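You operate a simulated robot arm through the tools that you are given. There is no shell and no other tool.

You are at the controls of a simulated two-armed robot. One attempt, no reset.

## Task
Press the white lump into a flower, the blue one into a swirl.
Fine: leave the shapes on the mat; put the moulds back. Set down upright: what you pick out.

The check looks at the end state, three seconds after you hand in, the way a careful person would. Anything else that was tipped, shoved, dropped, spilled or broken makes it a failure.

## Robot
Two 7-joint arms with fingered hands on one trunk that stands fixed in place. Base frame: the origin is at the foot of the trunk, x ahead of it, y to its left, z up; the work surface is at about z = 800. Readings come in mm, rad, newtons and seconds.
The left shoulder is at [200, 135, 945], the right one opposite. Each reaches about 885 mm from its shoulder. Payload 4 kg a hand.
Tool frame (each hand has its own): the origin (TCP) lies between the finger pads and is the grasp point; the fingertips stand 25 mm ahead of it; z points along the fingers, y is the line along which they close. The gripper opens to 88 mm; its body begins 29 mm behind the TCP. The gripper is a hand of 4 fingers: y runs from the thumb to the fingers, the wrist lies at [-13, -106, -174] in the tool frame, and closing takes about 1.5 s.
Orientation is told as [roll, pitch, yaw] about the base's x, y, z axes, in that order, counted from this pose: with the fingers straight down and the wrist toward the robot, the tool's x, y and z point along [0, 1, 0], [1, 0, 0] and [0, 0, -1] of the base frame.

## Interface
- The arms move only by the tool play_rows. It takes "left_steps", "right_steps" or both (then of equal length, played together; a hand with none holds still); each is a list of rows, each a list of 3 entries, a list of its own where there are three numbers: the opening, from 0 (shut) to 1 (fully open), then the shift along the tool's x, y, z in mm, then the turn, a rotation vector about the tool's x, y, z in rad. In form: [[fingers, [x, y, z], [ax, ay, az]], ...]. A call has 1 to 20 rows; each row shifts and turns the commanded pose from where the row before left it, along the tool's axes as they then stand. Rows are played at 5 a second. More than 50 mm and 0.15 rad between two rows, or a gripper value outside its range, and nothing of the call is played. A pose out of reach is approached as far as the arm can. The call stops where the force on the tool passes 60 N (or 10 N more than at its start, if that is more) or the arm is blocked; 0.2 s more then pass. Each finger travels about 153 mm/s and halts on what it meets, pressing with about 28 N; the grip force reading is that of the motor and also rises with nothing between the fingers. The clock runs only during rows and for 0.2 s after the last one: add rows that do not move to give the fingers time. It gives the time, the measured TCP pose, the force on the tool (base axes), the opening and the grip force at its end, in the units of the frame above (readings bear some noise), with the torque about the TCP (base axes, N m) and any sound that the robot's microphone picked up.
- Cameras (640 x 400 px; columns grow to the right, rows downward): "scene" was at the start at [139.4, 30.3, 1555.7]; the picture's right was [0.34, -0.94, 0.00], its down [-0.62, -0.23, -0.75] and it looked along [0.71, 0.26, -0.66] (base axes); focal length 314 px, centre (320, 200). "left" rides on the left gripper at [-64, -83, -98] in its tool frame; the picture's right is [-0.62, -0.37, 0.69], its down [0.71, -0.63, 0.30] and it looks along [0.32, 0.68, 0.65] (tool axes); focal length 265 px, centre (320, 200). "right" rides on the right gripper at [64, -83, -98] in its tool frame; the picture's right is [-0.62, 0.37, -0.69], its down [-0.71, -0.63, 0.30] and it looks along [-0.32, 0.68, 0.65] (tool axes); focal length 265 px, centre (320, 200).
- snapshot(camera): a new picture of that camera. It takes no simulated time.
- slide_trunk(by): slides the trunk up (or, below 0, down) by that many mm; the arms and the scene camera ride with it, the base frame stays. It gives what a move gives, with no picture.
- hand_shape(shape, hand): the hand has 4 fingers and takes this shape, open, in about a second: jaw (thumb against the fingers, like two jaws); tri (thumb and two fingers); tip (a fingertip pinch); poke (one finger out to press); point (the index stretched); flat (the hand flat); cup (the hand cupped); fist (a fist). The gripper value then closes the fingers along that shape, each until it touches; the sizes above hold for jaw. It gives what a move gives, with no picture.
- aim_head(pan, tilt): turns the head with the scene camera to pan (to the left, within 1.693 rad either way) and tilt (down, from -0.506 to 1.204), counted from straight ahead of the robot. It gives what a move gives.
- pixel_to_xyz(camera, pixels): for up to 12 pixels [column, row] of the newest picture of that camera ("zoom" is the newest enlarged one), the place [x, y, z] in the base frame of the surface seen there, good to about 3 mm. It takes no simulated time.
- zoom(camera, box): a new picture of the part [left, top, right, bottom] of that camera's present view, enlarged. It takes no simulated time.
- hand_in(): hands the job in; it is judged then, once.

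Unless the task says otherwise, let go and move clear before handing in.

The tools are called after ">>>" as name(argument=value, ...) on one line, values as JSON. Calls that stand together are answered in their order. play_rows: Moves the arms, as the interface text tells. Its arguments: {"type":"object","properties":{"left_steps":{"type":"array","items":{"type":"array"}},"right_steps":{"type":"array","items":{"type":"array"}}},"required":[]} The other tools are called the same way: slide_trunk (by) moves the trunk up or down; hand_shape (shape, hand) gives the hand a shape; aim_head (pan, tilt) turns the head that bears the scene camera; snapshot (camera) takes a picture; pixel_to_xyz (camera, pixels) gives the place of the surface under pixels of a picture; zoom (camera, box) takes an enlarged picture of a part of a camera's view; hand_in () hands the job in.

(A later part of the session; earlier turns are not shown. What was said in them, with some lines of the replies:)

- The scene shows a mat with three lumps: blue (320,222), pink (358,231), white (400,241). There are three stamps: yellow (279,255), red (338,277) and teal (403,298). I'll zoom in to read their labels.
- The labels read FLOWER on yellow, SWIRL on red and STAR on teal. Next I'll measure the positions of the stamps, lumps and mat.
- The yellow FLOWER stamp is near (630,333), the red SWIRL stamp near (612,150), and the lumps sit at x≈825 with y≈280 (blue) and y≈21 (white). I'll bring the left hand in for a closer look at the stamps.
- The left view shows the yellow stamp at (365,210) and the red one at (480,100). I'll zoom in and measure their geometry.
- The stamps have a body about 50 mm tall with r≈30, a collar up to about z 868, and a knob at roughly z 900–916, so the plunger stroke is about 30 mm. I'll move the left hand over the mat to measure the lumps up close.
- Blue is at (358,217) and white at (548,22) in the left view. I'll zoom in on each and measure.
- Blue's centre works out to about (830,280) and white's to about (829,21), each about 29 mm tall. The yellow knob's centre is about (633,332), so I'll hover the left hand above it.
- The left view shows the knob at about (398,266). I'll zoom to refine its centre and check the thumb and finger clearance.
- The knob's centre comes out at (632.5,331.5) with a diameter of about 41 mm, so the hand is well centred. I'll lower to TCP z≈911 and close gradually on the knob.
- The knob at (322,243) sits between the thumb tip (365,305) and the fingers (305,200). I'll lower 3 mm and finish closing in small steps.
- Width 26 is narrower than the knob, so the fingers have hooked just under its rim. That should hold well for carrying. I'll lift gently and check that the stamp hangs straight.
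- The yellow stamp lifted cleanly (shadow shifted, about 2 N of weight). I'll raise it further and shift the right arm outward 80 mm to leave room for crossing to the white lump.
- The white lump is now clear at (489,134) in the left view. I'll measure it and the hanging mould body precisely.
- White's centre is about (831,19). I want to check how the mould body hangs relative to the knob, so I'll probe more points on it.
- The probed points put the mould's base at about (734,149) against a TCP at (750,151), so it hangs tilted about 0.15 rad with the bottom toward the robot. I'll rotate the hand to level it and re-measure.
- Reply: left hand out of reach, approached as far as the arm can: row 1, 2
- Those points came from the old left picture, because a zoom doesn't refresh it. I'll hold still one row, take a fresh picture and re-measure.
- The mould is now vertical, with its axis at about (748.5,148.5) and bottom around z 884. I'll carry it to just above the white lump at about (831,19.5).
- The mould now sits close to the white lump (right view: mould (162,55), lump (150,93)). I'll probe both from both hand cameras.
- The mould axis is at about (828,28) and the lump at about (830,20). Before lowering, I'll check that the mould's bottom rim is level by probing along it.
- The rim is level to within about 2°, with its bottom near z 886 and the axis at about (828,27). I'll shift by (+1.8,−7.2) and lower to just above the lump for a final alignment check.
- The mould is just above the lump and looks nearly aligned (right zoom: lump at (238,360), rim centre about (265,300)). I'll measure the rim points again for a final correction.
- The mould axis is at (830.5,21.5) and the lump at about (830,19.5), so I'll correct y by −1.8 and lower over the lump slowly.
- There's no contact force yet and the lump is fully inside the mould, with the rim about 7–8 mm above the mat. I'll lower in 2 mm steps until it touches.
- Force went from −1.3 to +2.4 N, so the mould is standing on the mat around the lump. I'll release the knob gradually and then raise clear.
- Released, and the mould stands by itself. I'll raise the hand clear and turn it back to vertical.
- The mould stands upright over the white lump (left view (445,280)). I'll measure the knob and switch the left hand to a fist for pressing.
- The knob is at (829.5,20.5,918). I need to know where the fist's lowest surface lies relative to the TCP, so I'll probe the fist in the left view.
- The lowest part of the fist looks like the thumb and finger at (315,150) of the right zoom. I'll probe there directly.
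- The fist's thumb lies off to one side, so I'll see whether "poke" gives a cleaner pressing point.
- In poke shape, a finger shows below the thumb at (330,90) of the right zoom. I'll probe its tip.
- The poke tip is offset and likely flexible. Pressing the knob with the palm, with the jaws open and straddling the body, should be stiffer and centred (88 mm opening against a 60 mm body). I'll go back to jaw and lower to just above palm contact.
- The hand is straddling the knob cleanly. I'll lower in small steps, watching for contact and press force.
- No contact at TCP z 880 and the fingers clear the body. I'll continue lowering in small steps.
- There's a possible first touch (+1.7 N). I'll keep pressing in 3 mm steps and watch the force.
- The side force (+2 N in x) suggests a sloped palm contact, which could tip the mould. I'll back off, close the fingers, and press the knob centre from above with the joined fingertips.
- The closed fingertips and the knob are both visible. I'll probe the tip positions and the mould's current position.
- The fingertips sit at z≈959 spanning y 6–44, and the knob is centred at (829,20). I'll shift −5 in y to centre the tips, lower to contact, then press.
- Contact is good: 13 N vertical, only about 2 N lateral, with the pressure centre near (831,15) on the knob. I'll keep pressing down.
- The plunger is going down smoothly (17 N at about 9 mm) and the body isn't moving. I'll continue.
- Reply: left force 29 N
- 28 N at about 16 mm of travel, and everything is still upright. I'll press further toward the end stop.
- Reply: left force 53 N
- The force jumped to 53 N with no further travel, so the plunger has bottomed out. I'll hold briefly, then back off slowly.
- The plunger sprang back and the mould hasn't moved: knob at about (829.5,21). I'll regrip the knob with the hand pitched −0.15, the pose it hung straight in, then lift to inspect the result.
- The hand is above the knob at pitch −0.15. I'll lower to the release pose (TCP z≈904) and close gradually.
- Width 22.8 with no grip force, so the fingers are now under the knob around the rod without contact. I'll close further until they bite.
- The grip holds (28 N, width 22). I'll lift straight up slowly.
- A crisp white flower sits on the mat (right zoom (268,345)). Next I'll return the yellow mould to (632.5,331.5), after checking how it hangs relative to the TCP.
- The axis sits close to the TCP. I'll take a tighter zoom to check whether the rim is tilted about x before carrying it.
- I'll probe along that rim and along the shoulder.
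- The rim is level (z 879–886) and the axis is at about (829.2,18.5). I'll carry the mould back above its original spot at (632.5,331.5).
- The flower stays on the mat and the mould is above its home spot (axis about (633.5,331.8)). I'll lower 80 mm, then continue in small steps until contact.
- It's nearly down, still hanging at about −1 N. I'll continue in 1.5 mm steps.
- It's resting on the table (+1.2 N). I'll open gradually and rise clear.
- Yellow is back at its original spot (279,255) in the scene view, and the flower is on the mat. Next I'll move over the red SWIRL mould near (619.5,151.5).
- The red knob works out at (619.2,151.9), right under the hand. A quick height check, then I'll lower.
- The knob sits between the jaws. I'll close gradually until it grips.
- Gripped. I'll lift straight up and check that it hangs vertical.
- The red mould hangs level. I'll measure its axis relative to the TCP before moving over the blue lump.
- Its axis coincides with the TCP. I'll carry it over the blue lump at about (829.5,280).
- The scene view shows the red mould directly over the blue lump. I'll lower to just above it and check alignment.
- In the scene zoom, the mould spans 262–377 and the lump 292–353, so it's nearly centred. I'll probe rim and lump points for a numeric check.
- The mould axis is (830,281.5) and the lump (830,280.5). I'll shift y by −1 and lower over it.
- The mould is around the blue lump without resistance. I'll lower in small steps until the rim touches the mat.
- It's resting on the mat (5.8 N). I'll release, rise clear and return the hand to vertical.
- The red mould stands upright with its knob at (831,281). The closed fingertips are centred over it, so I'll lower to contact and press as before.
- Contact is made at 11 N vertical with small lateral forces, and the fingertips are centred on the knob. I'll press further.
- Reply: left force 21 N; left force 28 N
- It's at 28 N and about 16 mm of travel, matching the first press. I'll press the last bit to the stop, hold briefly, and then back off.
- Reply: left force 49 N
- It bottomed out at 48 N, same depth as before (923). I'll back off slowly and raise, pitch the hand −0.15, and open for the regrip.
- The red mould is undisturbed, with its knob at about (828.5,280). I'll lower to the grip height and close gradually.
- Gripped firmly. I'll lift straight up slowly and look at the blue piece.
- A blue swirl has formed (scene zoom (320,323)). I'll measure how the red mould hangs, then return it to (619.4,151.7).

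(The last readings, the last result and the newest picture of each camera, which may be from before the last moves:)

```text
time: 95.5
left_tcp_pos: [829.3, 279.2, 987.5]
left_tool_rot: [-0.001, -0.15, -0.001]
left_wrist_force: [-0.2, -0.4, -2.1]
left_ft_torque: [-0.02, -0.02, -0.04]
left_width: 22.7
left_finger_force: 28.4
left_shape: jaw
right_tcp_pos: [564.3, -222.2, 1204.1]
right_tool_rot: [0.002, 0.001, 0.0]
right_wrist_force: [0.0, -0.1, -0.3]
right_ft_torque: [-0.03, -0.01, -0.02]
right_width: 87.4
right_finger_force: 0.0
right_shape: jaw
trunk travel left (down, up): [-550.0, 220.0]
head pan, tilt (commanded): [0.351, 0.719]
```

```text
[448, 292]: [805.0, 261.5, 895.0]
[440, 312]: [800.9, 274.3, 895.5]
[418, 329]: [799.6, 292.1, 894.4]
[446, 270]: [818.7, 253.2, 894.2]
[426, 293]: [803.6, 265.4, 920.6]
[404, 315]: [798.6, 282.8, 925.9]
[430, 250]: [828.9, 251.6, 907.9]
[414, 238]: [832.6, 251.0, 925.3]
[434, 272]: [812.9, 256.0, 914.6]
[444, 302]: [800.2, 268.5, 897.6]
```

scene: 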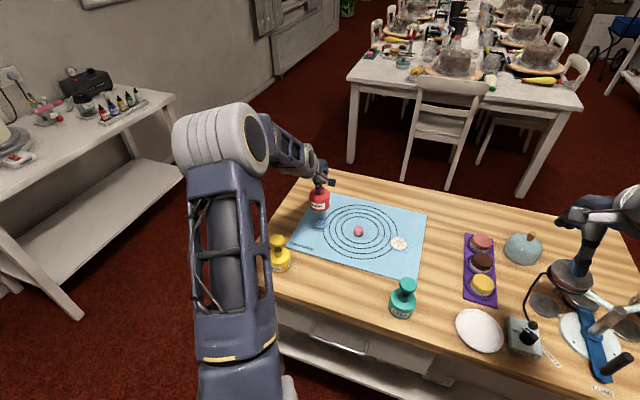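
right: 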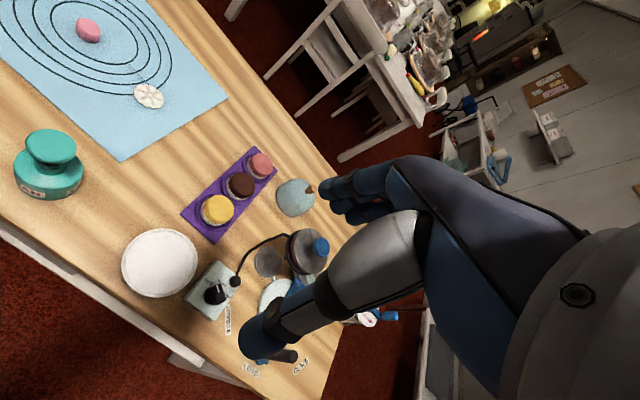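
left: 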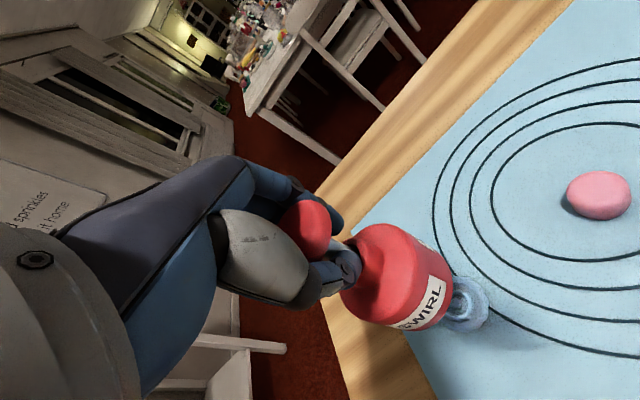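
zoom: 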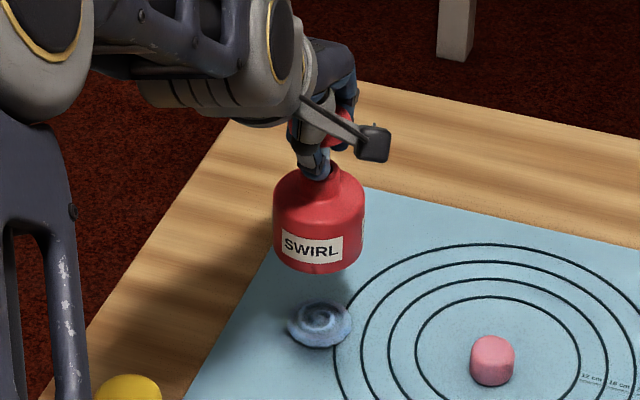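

The axis is at about (828.5,280.7) and level. I'll carry it back along the reverse path to its original spot.

>>> play_rows(left_steps=[[0.04, [-8, -12.8, -1.9], [0, 0, 0]], [0.04, [-16, -25.6, -3.9], [0, 0, 0]], [0.04, [-18, -28.9, -4.3], [0, 0, 0]], [0.04, [-18, -28.9, -4.3], [0, 0, 0]], [0.04, [-18, -28.9, -4.3], [0, 0, 0]], [0.04, [-18, -28.9, -4.3], [0, 0, 0]], [0.04, [-16, -25.6, -3.9], [0, 0, 0]], [0.04, [-11, -17.6, -2.6], [0, 0, 0]], [0.04, [-6, -9.6, -1.5], [0, 0, 0]], [0.04, [0, 0, 0], [0, 0, 0]], [0.04, [0, 0, 0], [0, 0, 0]]])

>>> snapshot(camera="left")

>>> snapshot(camera="scene")

>>> pixel_to_xyz(camera="left", pixels=[[448, 292], [440, 312], [418, 329], [446, 270], [426, 293], [404, 315], [430, 250], [414, 238], [434, 272], [444, 302]])

```text
time: 97.9
left_tcp_pos: [618.7, 151.7, 986.5]
left_tool_rot: [0.001, -0.15, 0.0]
left_wrist_force: [0.1, 0.4, -2.0]
left_ft_torque: [-0.02, 0.02, -0.01]
left_width: 22.9
left_finger_force: 28.0
left_shape: jaw
right_tcp_pos: [563.7, -221.0, 1204.4]
right_tool_rot: [0.0, -0.002, 0.0]
right_wrist_force: [0.1, -0.1, -0.7]
right_ft_torque: [-0.03, -0.02, 0.01]
right_width: 87.8
right_finger_force: 0.1
right_shape: jaw
trunk travel left (down, up): [-550.0, 220.0]
head pan, tilt (commanded): [0.351, 0.719]
```

```text
taken
```

left: 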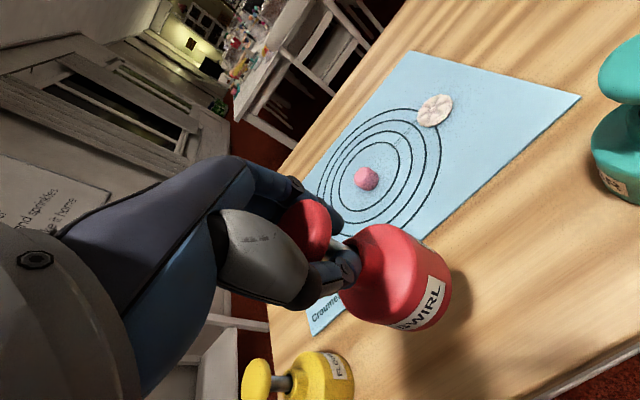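

```text
taken
```

scene: 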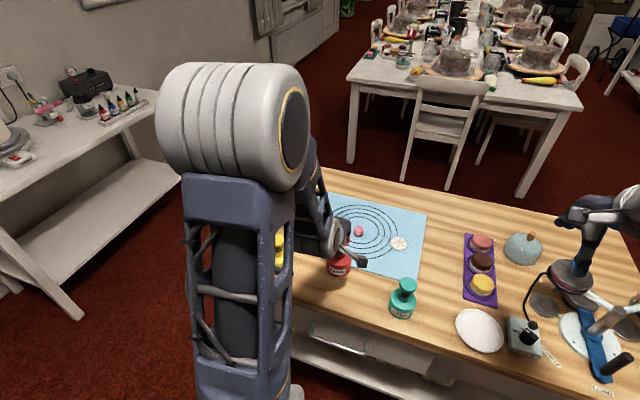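

```text
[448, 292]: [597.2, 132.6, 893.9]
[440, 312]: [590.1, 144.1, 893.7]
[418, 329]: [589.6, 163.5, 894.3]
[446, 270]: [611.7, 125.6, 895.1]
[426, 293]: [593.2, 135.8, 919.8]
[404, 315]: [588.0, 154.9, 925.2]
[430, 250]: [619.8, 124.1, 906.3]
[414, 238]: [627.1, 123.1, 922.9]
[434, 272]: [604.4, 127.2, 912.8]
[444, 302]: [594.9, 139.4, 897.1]
```

The axis is at (618.5,152.5), within 1 mm of home. I'll lower 80 mm, then continue in small steps.

>>> play_rows(left_steps=[[0.04, [-0.8, -2, 19.8], [0, 0, 0]], [0.04, [0, -3, 19.8], [0, 0, 0]], [0.04, [0, -3, 19.8], [0, 0, 0]], [0.04, [0, -2.2, 14.8], [0, 0, 0]], [0.04, [0, -0.75, 4.9], [0, 0, 0]], [0.04, [0, 0, 0], [0, 0, 0]]])

>>> play_rows(left_steps=[[0.04, [0, -0.3, 2], [0, 0, 0]], [0.04, [0, -0.3, 2], [0, 0, 0]], [0.04, [0, 0, 0], [0, 0, 0]]])

>>> play_rows(left_steps=[[0.04, [0, -0.3, 2], [0, 0, 0]], [0.04, [0, 0, 0], [0, 0, 0]], [0.04, [0, 0, 0], [0, 0, 0]]])

>>> zoom(camera="left", box=[270, 180, 510, 350])

```text
time: 99.3
left_tcp_pos: [619.9, 150.1, 907.5]
left_tool_rot: [-0.001, -0.152, -0.001]
left_wrist_force: [-0.4, -0.2, -1.7]
left_ft_torque: [-0.01, 0.01, -0.03]
left_width: 22.6
left_finger_force: 27.9
left_shape: jaw
right_tcp_pos: [564.4, -221.7, 1205.5]
right_tool_rot: [-0.001, -0.001, 0.0]
right_wrist_force: [-0.3, 0.5, -0.6]
right_ft_torque: [-0.01, 0.02, 0.01]
right_width: 87.4
right_finger_force: 0.0
right_shape: jaw
trunk travel left (down, up): [-550.0, 220.0]
head pan, tilt (commanded): [0.351, 0.719]
```

```text
time: 100.1
left_tcp_pos: [620.7, 150.5, 903.9]
left_tool_rot: [0.0, -0.149, 0.001]
left_wrist_force: [-0.1, -0.3, -1.9]
left_ft_torque: [-0.01, 0.02, -0.01]
left_width: 22.8
left_finger_force: 27.6
left_shape: jaw
right_tcp_pos: [565.1, -220.9, 1203.5]
right_tool_rot: [-0.001, 0.0, -0.002]
right_wrist_force: [-0.8, 0.5, -0.9]
right_ft_torque: [-0.01, 0.01, 0.0]
right_width: 87.7
right_finger_force: 0.1
right_shape: jaw
trunk travel left (down, up): [-550.0, 220.0]
head pan, tilt (commanded): [0.351, 0.719]
```

```text
time: 100.9
left_tcp_pos: [619.6, 149.2, 902.2]
left_tool_rot: [0.001, -0.151, 0.0]
left_wrist_force: [-0.8, -0.8, -2.2]
left_ft_torque: [-0.04, -0.01, 0.0]
left_width: 22.8
left_finger_force: 28.0
left_shape: jaw
right_tcp_pos: [563.8, -221.6, 1204.3]
right_tool_rot: [0.0, 0.0, 0.001]
right_wrist_force: [0.5, -0.9, 0.0]
right_ft_torque: [-0.01, -0.03, -0.01]
right_width: 87.6
right_finger_force: 0.0
right_shape: jaw
trunk travel left (down, up): [-550.0, 220.0]
head pan, tilt (commanded): [0.351, 0.719]
```

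```text
2.35 times, centred on (390, 265) of left
```

zoom: 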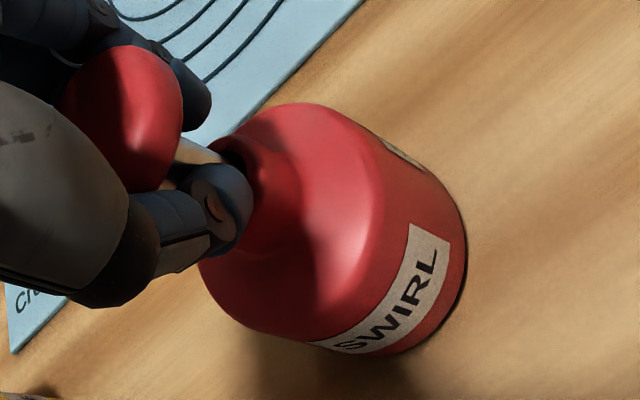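

It's still hanging (−2 N), a couple of mm above the table. I'll keep lowering in 1.5 mm steps.

>>> play_rows(left_steps=[[0.04, [0, -0.2, 1.5], [0, 0, 0]], [0.04, [0, 0, 0], [0, 0, 0]]])

>>> play_rows(left_steps=[[0.04, [0, -0.2, 1.5], [0, 0, 0]], [0.04, [0, 0, 0], [0, 0, 0]]])

>>> play_rows(left_steps=[[0.04, [0, -0.2, 1.5], [0, 0, 0]], [0.04, [0, 0, 0], [0, 0, 0]]])

```text
time: 101.5
left_tcp_pos: [620.1, 149.9, 900.4]
left_tool_rot: [-0.001, -0.15, 0.0]
left_wrist_force: [0.6, -0.7, -1.5]
left_ft_torque: [-0.01, -0.02, 0.0]
left_width: 23.0
left_finger_force: 28.4
left_shape: jaw
right_tcp_pos: [564.9, -220.3, 1203.5]
right_tool_rot: [0.0, 0.001, -0.001]
right_wrist_force: [-0.1, 0.1, 0.0]
right_ft_torque: [-0.01, 0.0, 0.0]
right_width: 87.6
right_finger_force: 0.0
right_shape: jaw
trunk travel left (down, up): [-550.0, 220.0]
head pan, tilt (commanded): [0.351, 0.719]
```

```text
time: 102.1
left_tcp_pos: [619.7, 149.1, 899.3]
left_tool_rot: [0.0, -0.15, 0.0]
left_wrist_force: [-0.2, 1.0, 1.5]
left_ft_torque: [-0.01, 0.02, 0.01]
left_width: 22.9
left_finger_force: 27.9
left_shape: jaw
right_tcp_pos: [564.3, -221.5, 1204.7]
right_tool_rot: [0.0, -0.001, 0.001]
right_wrist_force: [0.7, 0.4, 0.3]
right_ft_torque: [-0.02, -0.01, -0.02]
right_width: 87.4
right_finger_force: 0.1
right_shape: jaw
trunk travel left (down, up): [-550.0, 220.0]
head pan, tilt (commanded): [0.351, 0.719]
```

```text
time: 102.7
left_tcp_pos: [619.4, 149.3, 896.6]
left_tool_rot: [0.001, -0.149, -0.001]
left_wrist_force: [0.2, 1.1, 2.0]
left_ft_torque: [-0.04, -0.05, 0.03]
left_width: 22.7
left_finger_force: 28.1
left_shape: jaw
right_tcp_pos: [564.1, -220.9, 1204.2]
right_tool_rot: [0.0, 0.001, -0.001]
right_wrist_force: [0.4, 0.3, -0.4]
right_ft_torque: [0.01, 0.01, -0.02]
right_width: 87.3
right_finger_force: 0.0
right_shape: jaw
trunk travel left (down, up): [-550.0, 220.0]
head pan, tilt (commanded): [0.351, 0.719]
```

It's resting on the table (+2 N). I'll open gradually, rise, and back away.

>>> play_rows(left_steps=[[0.12, [0, 0, 0], [0, 0, 0]], [0.2, [0, 0, 0], [0, 0, 0]], [0.28, [0, 0, 0], [0, 0, 0]], [0.36, [0, 0, 0], [0, 0, 0]], [0.46, [0, 0, 0], [0, 0, 0]], [0.6, [0, 0, 0], [0, 0, 0]], [0.8, [0, 0, 0], [0, 0, 0]], [1, [0, 0, 0], [0, 0, 0]], [1, [0, 0, 0], [0, 0, 0]]])

>>> play_rows(left_steps=[[1, [0, 1.5, -9.9], [0, 0, 0]], [1, [0, 3, -19.8], [0, 0, 0]], [1, [0, 4.5, -29.7], [0, 0, 0]], [1, [0, 4.5, -29.7], [0, 0, 0]], [1, [0, 6, -39.6], [0, 0, 0]], [1, [0, 6, -39.6], [0, 0, 0]], [1, [0, 0, 0], [0.05, 0, 0]], [1, [0, 0, 0], [0.05, 0, 0]], [1, [0, 0, 0], [0.05, 0, 0]], [1, [0, 0, 0], [0, 0, 0]]])

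>>> snapshot(camera="left")

>>> snapshot(camera="scene")

```text
time: 104.7
left_tcp_pos: [620.2, 149.9, 896.0]
left_tool_rot: [0.0, -0.15, 0.0]
left_wrist_force: [0.7, -0.2, 0.7]
left_ft_torque: [-0.04, 0.0, 0.01]
left_width: 88.0
left_finger_force: 0.1
left_shape: jaw
right_tcp_pos: [564.6, -220.8, 1204.2]
right_tool_rot: [0.0, 0.0, 0.0]
right_wrist_force: [-0.6, 0.0, -0.4]
right_ft_torque: [0.01, -0.02, -0.03]
right_width: 87.4
right_finger_force: 0.1
right_shape: jaw
trunk travel left (down, up): [-550.0, 220.0]
head pan, tilt (commanded): [0.351, 0.719]
```

```text
time: 106.9
left_tcp_pos: [621.0, 149.8, 1067.3]
left_tool_rot: [0.001, 0.0, 0.0]
left_wrist_force: [0.6, 0.0, 0.6]
left_ft_torque: [0.05, 0.01, 0.04]
left_width: 87.9
left_finger_force: 0.0
left_shape: jaw
right_tcp_pos: [564.8, -220.9, 1204.6]
right_tool_rot: [0.0, 0.0, -0.001]
right_wrist_force: [0.4, 0.3, 0.0]
right_ft_torque: [-0.01, 0.02, 0.0]
right_width: 87.6
right_finger_force: 0.1
right_shape: jaw
trunk travel left (down, up): [-550.0, 220.0]
head pan, tilt (commanded): [0.351, 0.719]
```

```text
taken
```

left: 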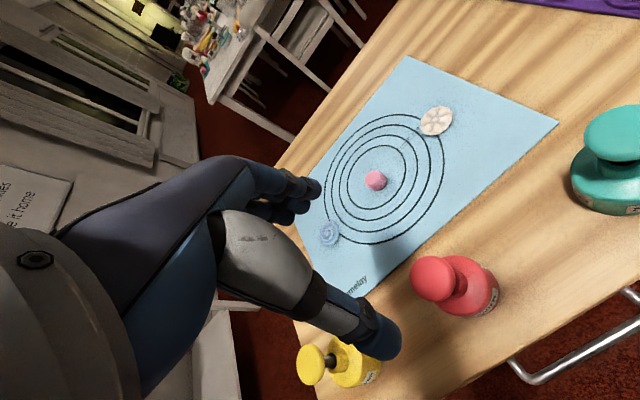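

```text
taken
```

scene: 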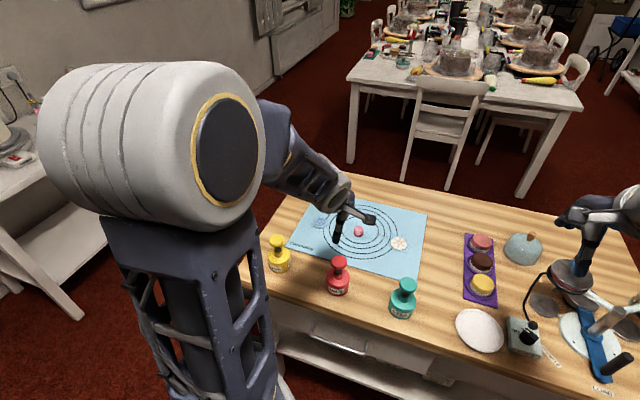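

Both moulds are back in place ((279,255) and (338,277)), and the flower and swirl are on the mat. I'll retract the left arm to its starting pose and do a final check.

>>> play_rows(left_steps=[[1, [0, 0, -35], [0, 0, 0]], [1, [0, 0, -35], [0, 0, 0]], [1, [31, -15, -8], [0, 0, 0]], [1, [31, -15, -8], [0, 0, 0]], [1, [31, -15, -8], [0, 0, 0]], [1, [31, -15, -8], [0, 0, 0]], [1, [31, -15, -8], [0, 0, 0]], [1, [31, -15, -9], [0, 0, 0]], [1, [31, -15, -9], [0, 0, 0]], [1, [31, -15, -9], [0, 0, 0]], [1, [0, 0, 0], [0, 0, 0]]])

>>> snapshot(camera="scene")

>>> snapshot(camera="left")

>>> zoom(camera="scene", box=[250, 180, 450, 330])

>>> zoom(camera="scene", box=[440, 200, 640, 400])

```text
time: 109.3
left_tcp_pos: [500.0, 399.5, 1203.4]
left_tool_rot: [0.0, 0.001, -0.001]
left_wrist_force: [-0.4, -0.5, -0.9]
left_ft_torque: [0.04, 0.01, -0.02]
left_width: 88.0
left_finger_force: 0.1
left_shape: jaw
right_tcp_pos: [562.8, -220.9, 1204.0]
right_tool_rot: [0.0, 0.0, 0.001]
right_wrist_force: [0.1, 0.2, 0.8]
right_ft_torque: [0.0, 0.0, 0.02]
right_width: 87.4
right_finger_force: 0.1
right_shape: jaw
trunk travel left (down, up): [-550.0, 220.0]
head pan, tilt (commanded): [0.351, 0.719]
```

```text
taken
```

scene: 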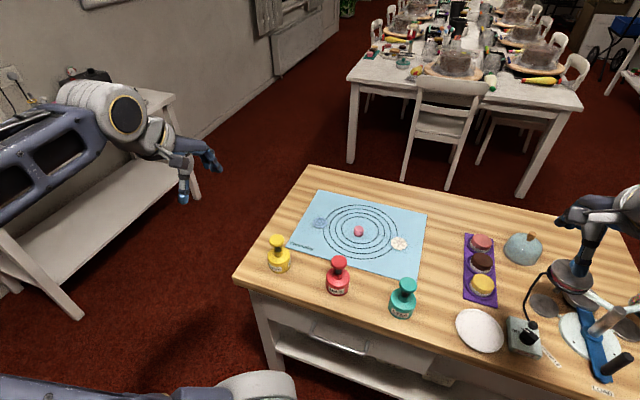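

```text
taken
```

left: 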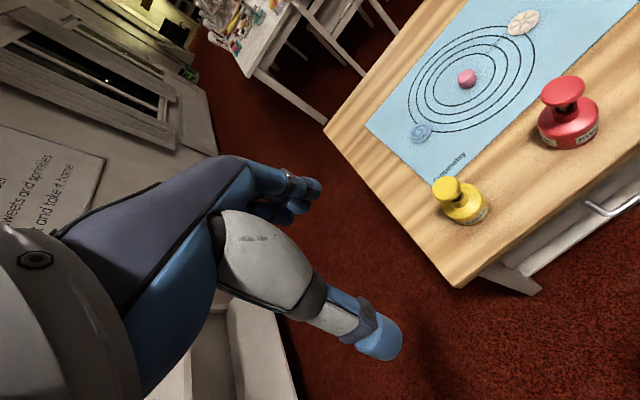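

```text
2.67 times, centred on (350, 255) of scene
```

zoom: 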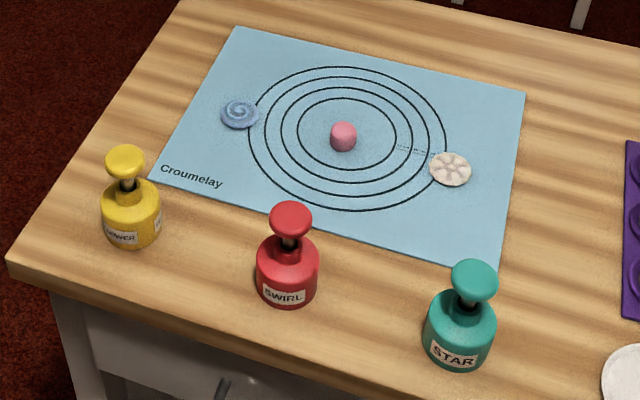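

```text
2.00 times, centred on (540, 300) of scene
```

zoom: 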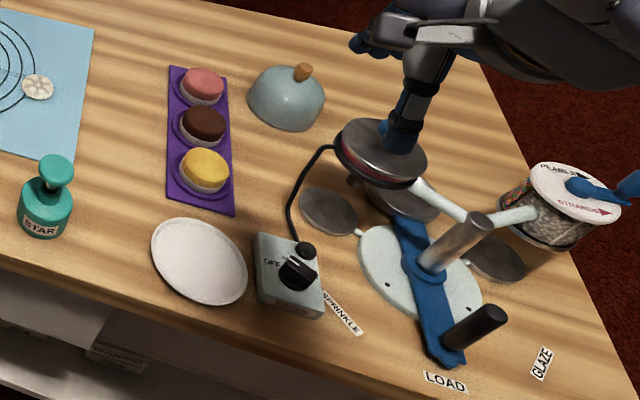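

All is in place: the flower, the swirl, and both moulds upright at home. The left elbow took a different pose this time, so I'll check it's clear of the side table before handing in.

>>> pixel_to_xyz(camera="scene", pixels=[[50, 150], [20, 190], [110, 110], [165, 105], [90, 75], [15, 85], [185, 185], [10, 130], [279, 242], [338, 263], [100, 250]])

>>> zoom(camera="scene", box=[0, 40, 260, 260])

>>> aim_head(pan=0.9, tilt=0.6)

>>> snapshot(camera="scene")

```text
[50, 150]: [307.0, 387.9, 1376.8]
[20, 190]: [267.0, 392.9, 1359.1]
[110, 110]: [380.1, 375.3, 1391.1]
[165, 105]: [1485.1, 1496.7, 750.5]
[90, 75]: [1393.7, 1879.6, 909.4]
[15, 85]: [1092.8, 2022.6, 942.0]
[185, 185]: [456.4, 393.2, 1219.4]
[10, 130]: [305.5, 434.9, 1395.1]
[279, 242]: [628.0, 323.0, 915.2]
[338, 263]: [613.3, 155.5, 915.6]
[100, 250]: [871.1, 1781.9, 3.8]
```

```text
1.82 times, centred on (130, 150) of scene
```

zoom: 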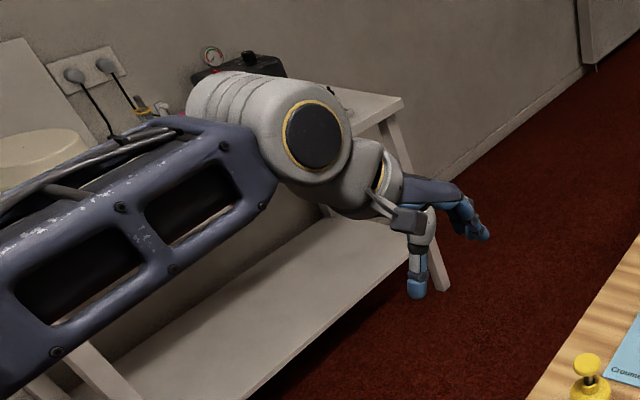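

```text
time: 110.3
left_tcp_pos: [500.9, 399.7, 1203.5]
left_tool_rot: [-0.001, -0.002, -0.001]
left_wrist_force: [0.1, -0.6, 0.4]
left_ft_torque: [0.02, -0.01, -0.04]
left_width: 88.0
left_finger_force: 0.0
left_shape: jaw
right_tcp_pos: [564.6, -220.9, 1203.4]
right_tool_rot: [0.0, 0.001, -0.001]
right_wrist_force: [0.6, 0.0, 1.2]
right_ft_torque: [0.01, 0.02, 0.0]
right_width: 87.8
right_finger_force: 0.0
right_shape: jaw
trunk travel left (down, up): [-550.0, 220.0]
head pan, tilt (commanded): [0.901, 0.6]
```

```text
taken
```

scene: 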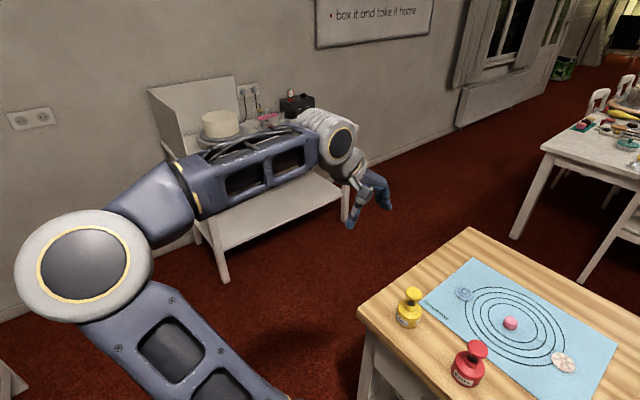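

The arm is well clear of the side table, which is over a metre away. The flower and swirl are on the mat, the pink lump and other items are untouched, and both moulds stand upright within a couple of mm of home. I'm handing in.

>>> hand_in()

```text
The job is handed in.
```

The white lump is now a flower and the blue one a swirl, and both are on the mat. I've handed the job in, but no verdict has come back yet.

- **Moulds:** the yellow FLOWER and red SWIRL moulds are back upright within a few millimetres of where they started. The yellow one is turned slightly, so its label faces a little differently.
- **Everything else:** the pink lump, the STAR mould and the other items on the table look untouched in the final pictures.
- **Arms:** the left hand let go and is back at its start position, though the elbow ended up bent differently than at the start. The right arm sits 80 mm further right than it began, because I moved it aside to make room. The head is also turned left from where it started.
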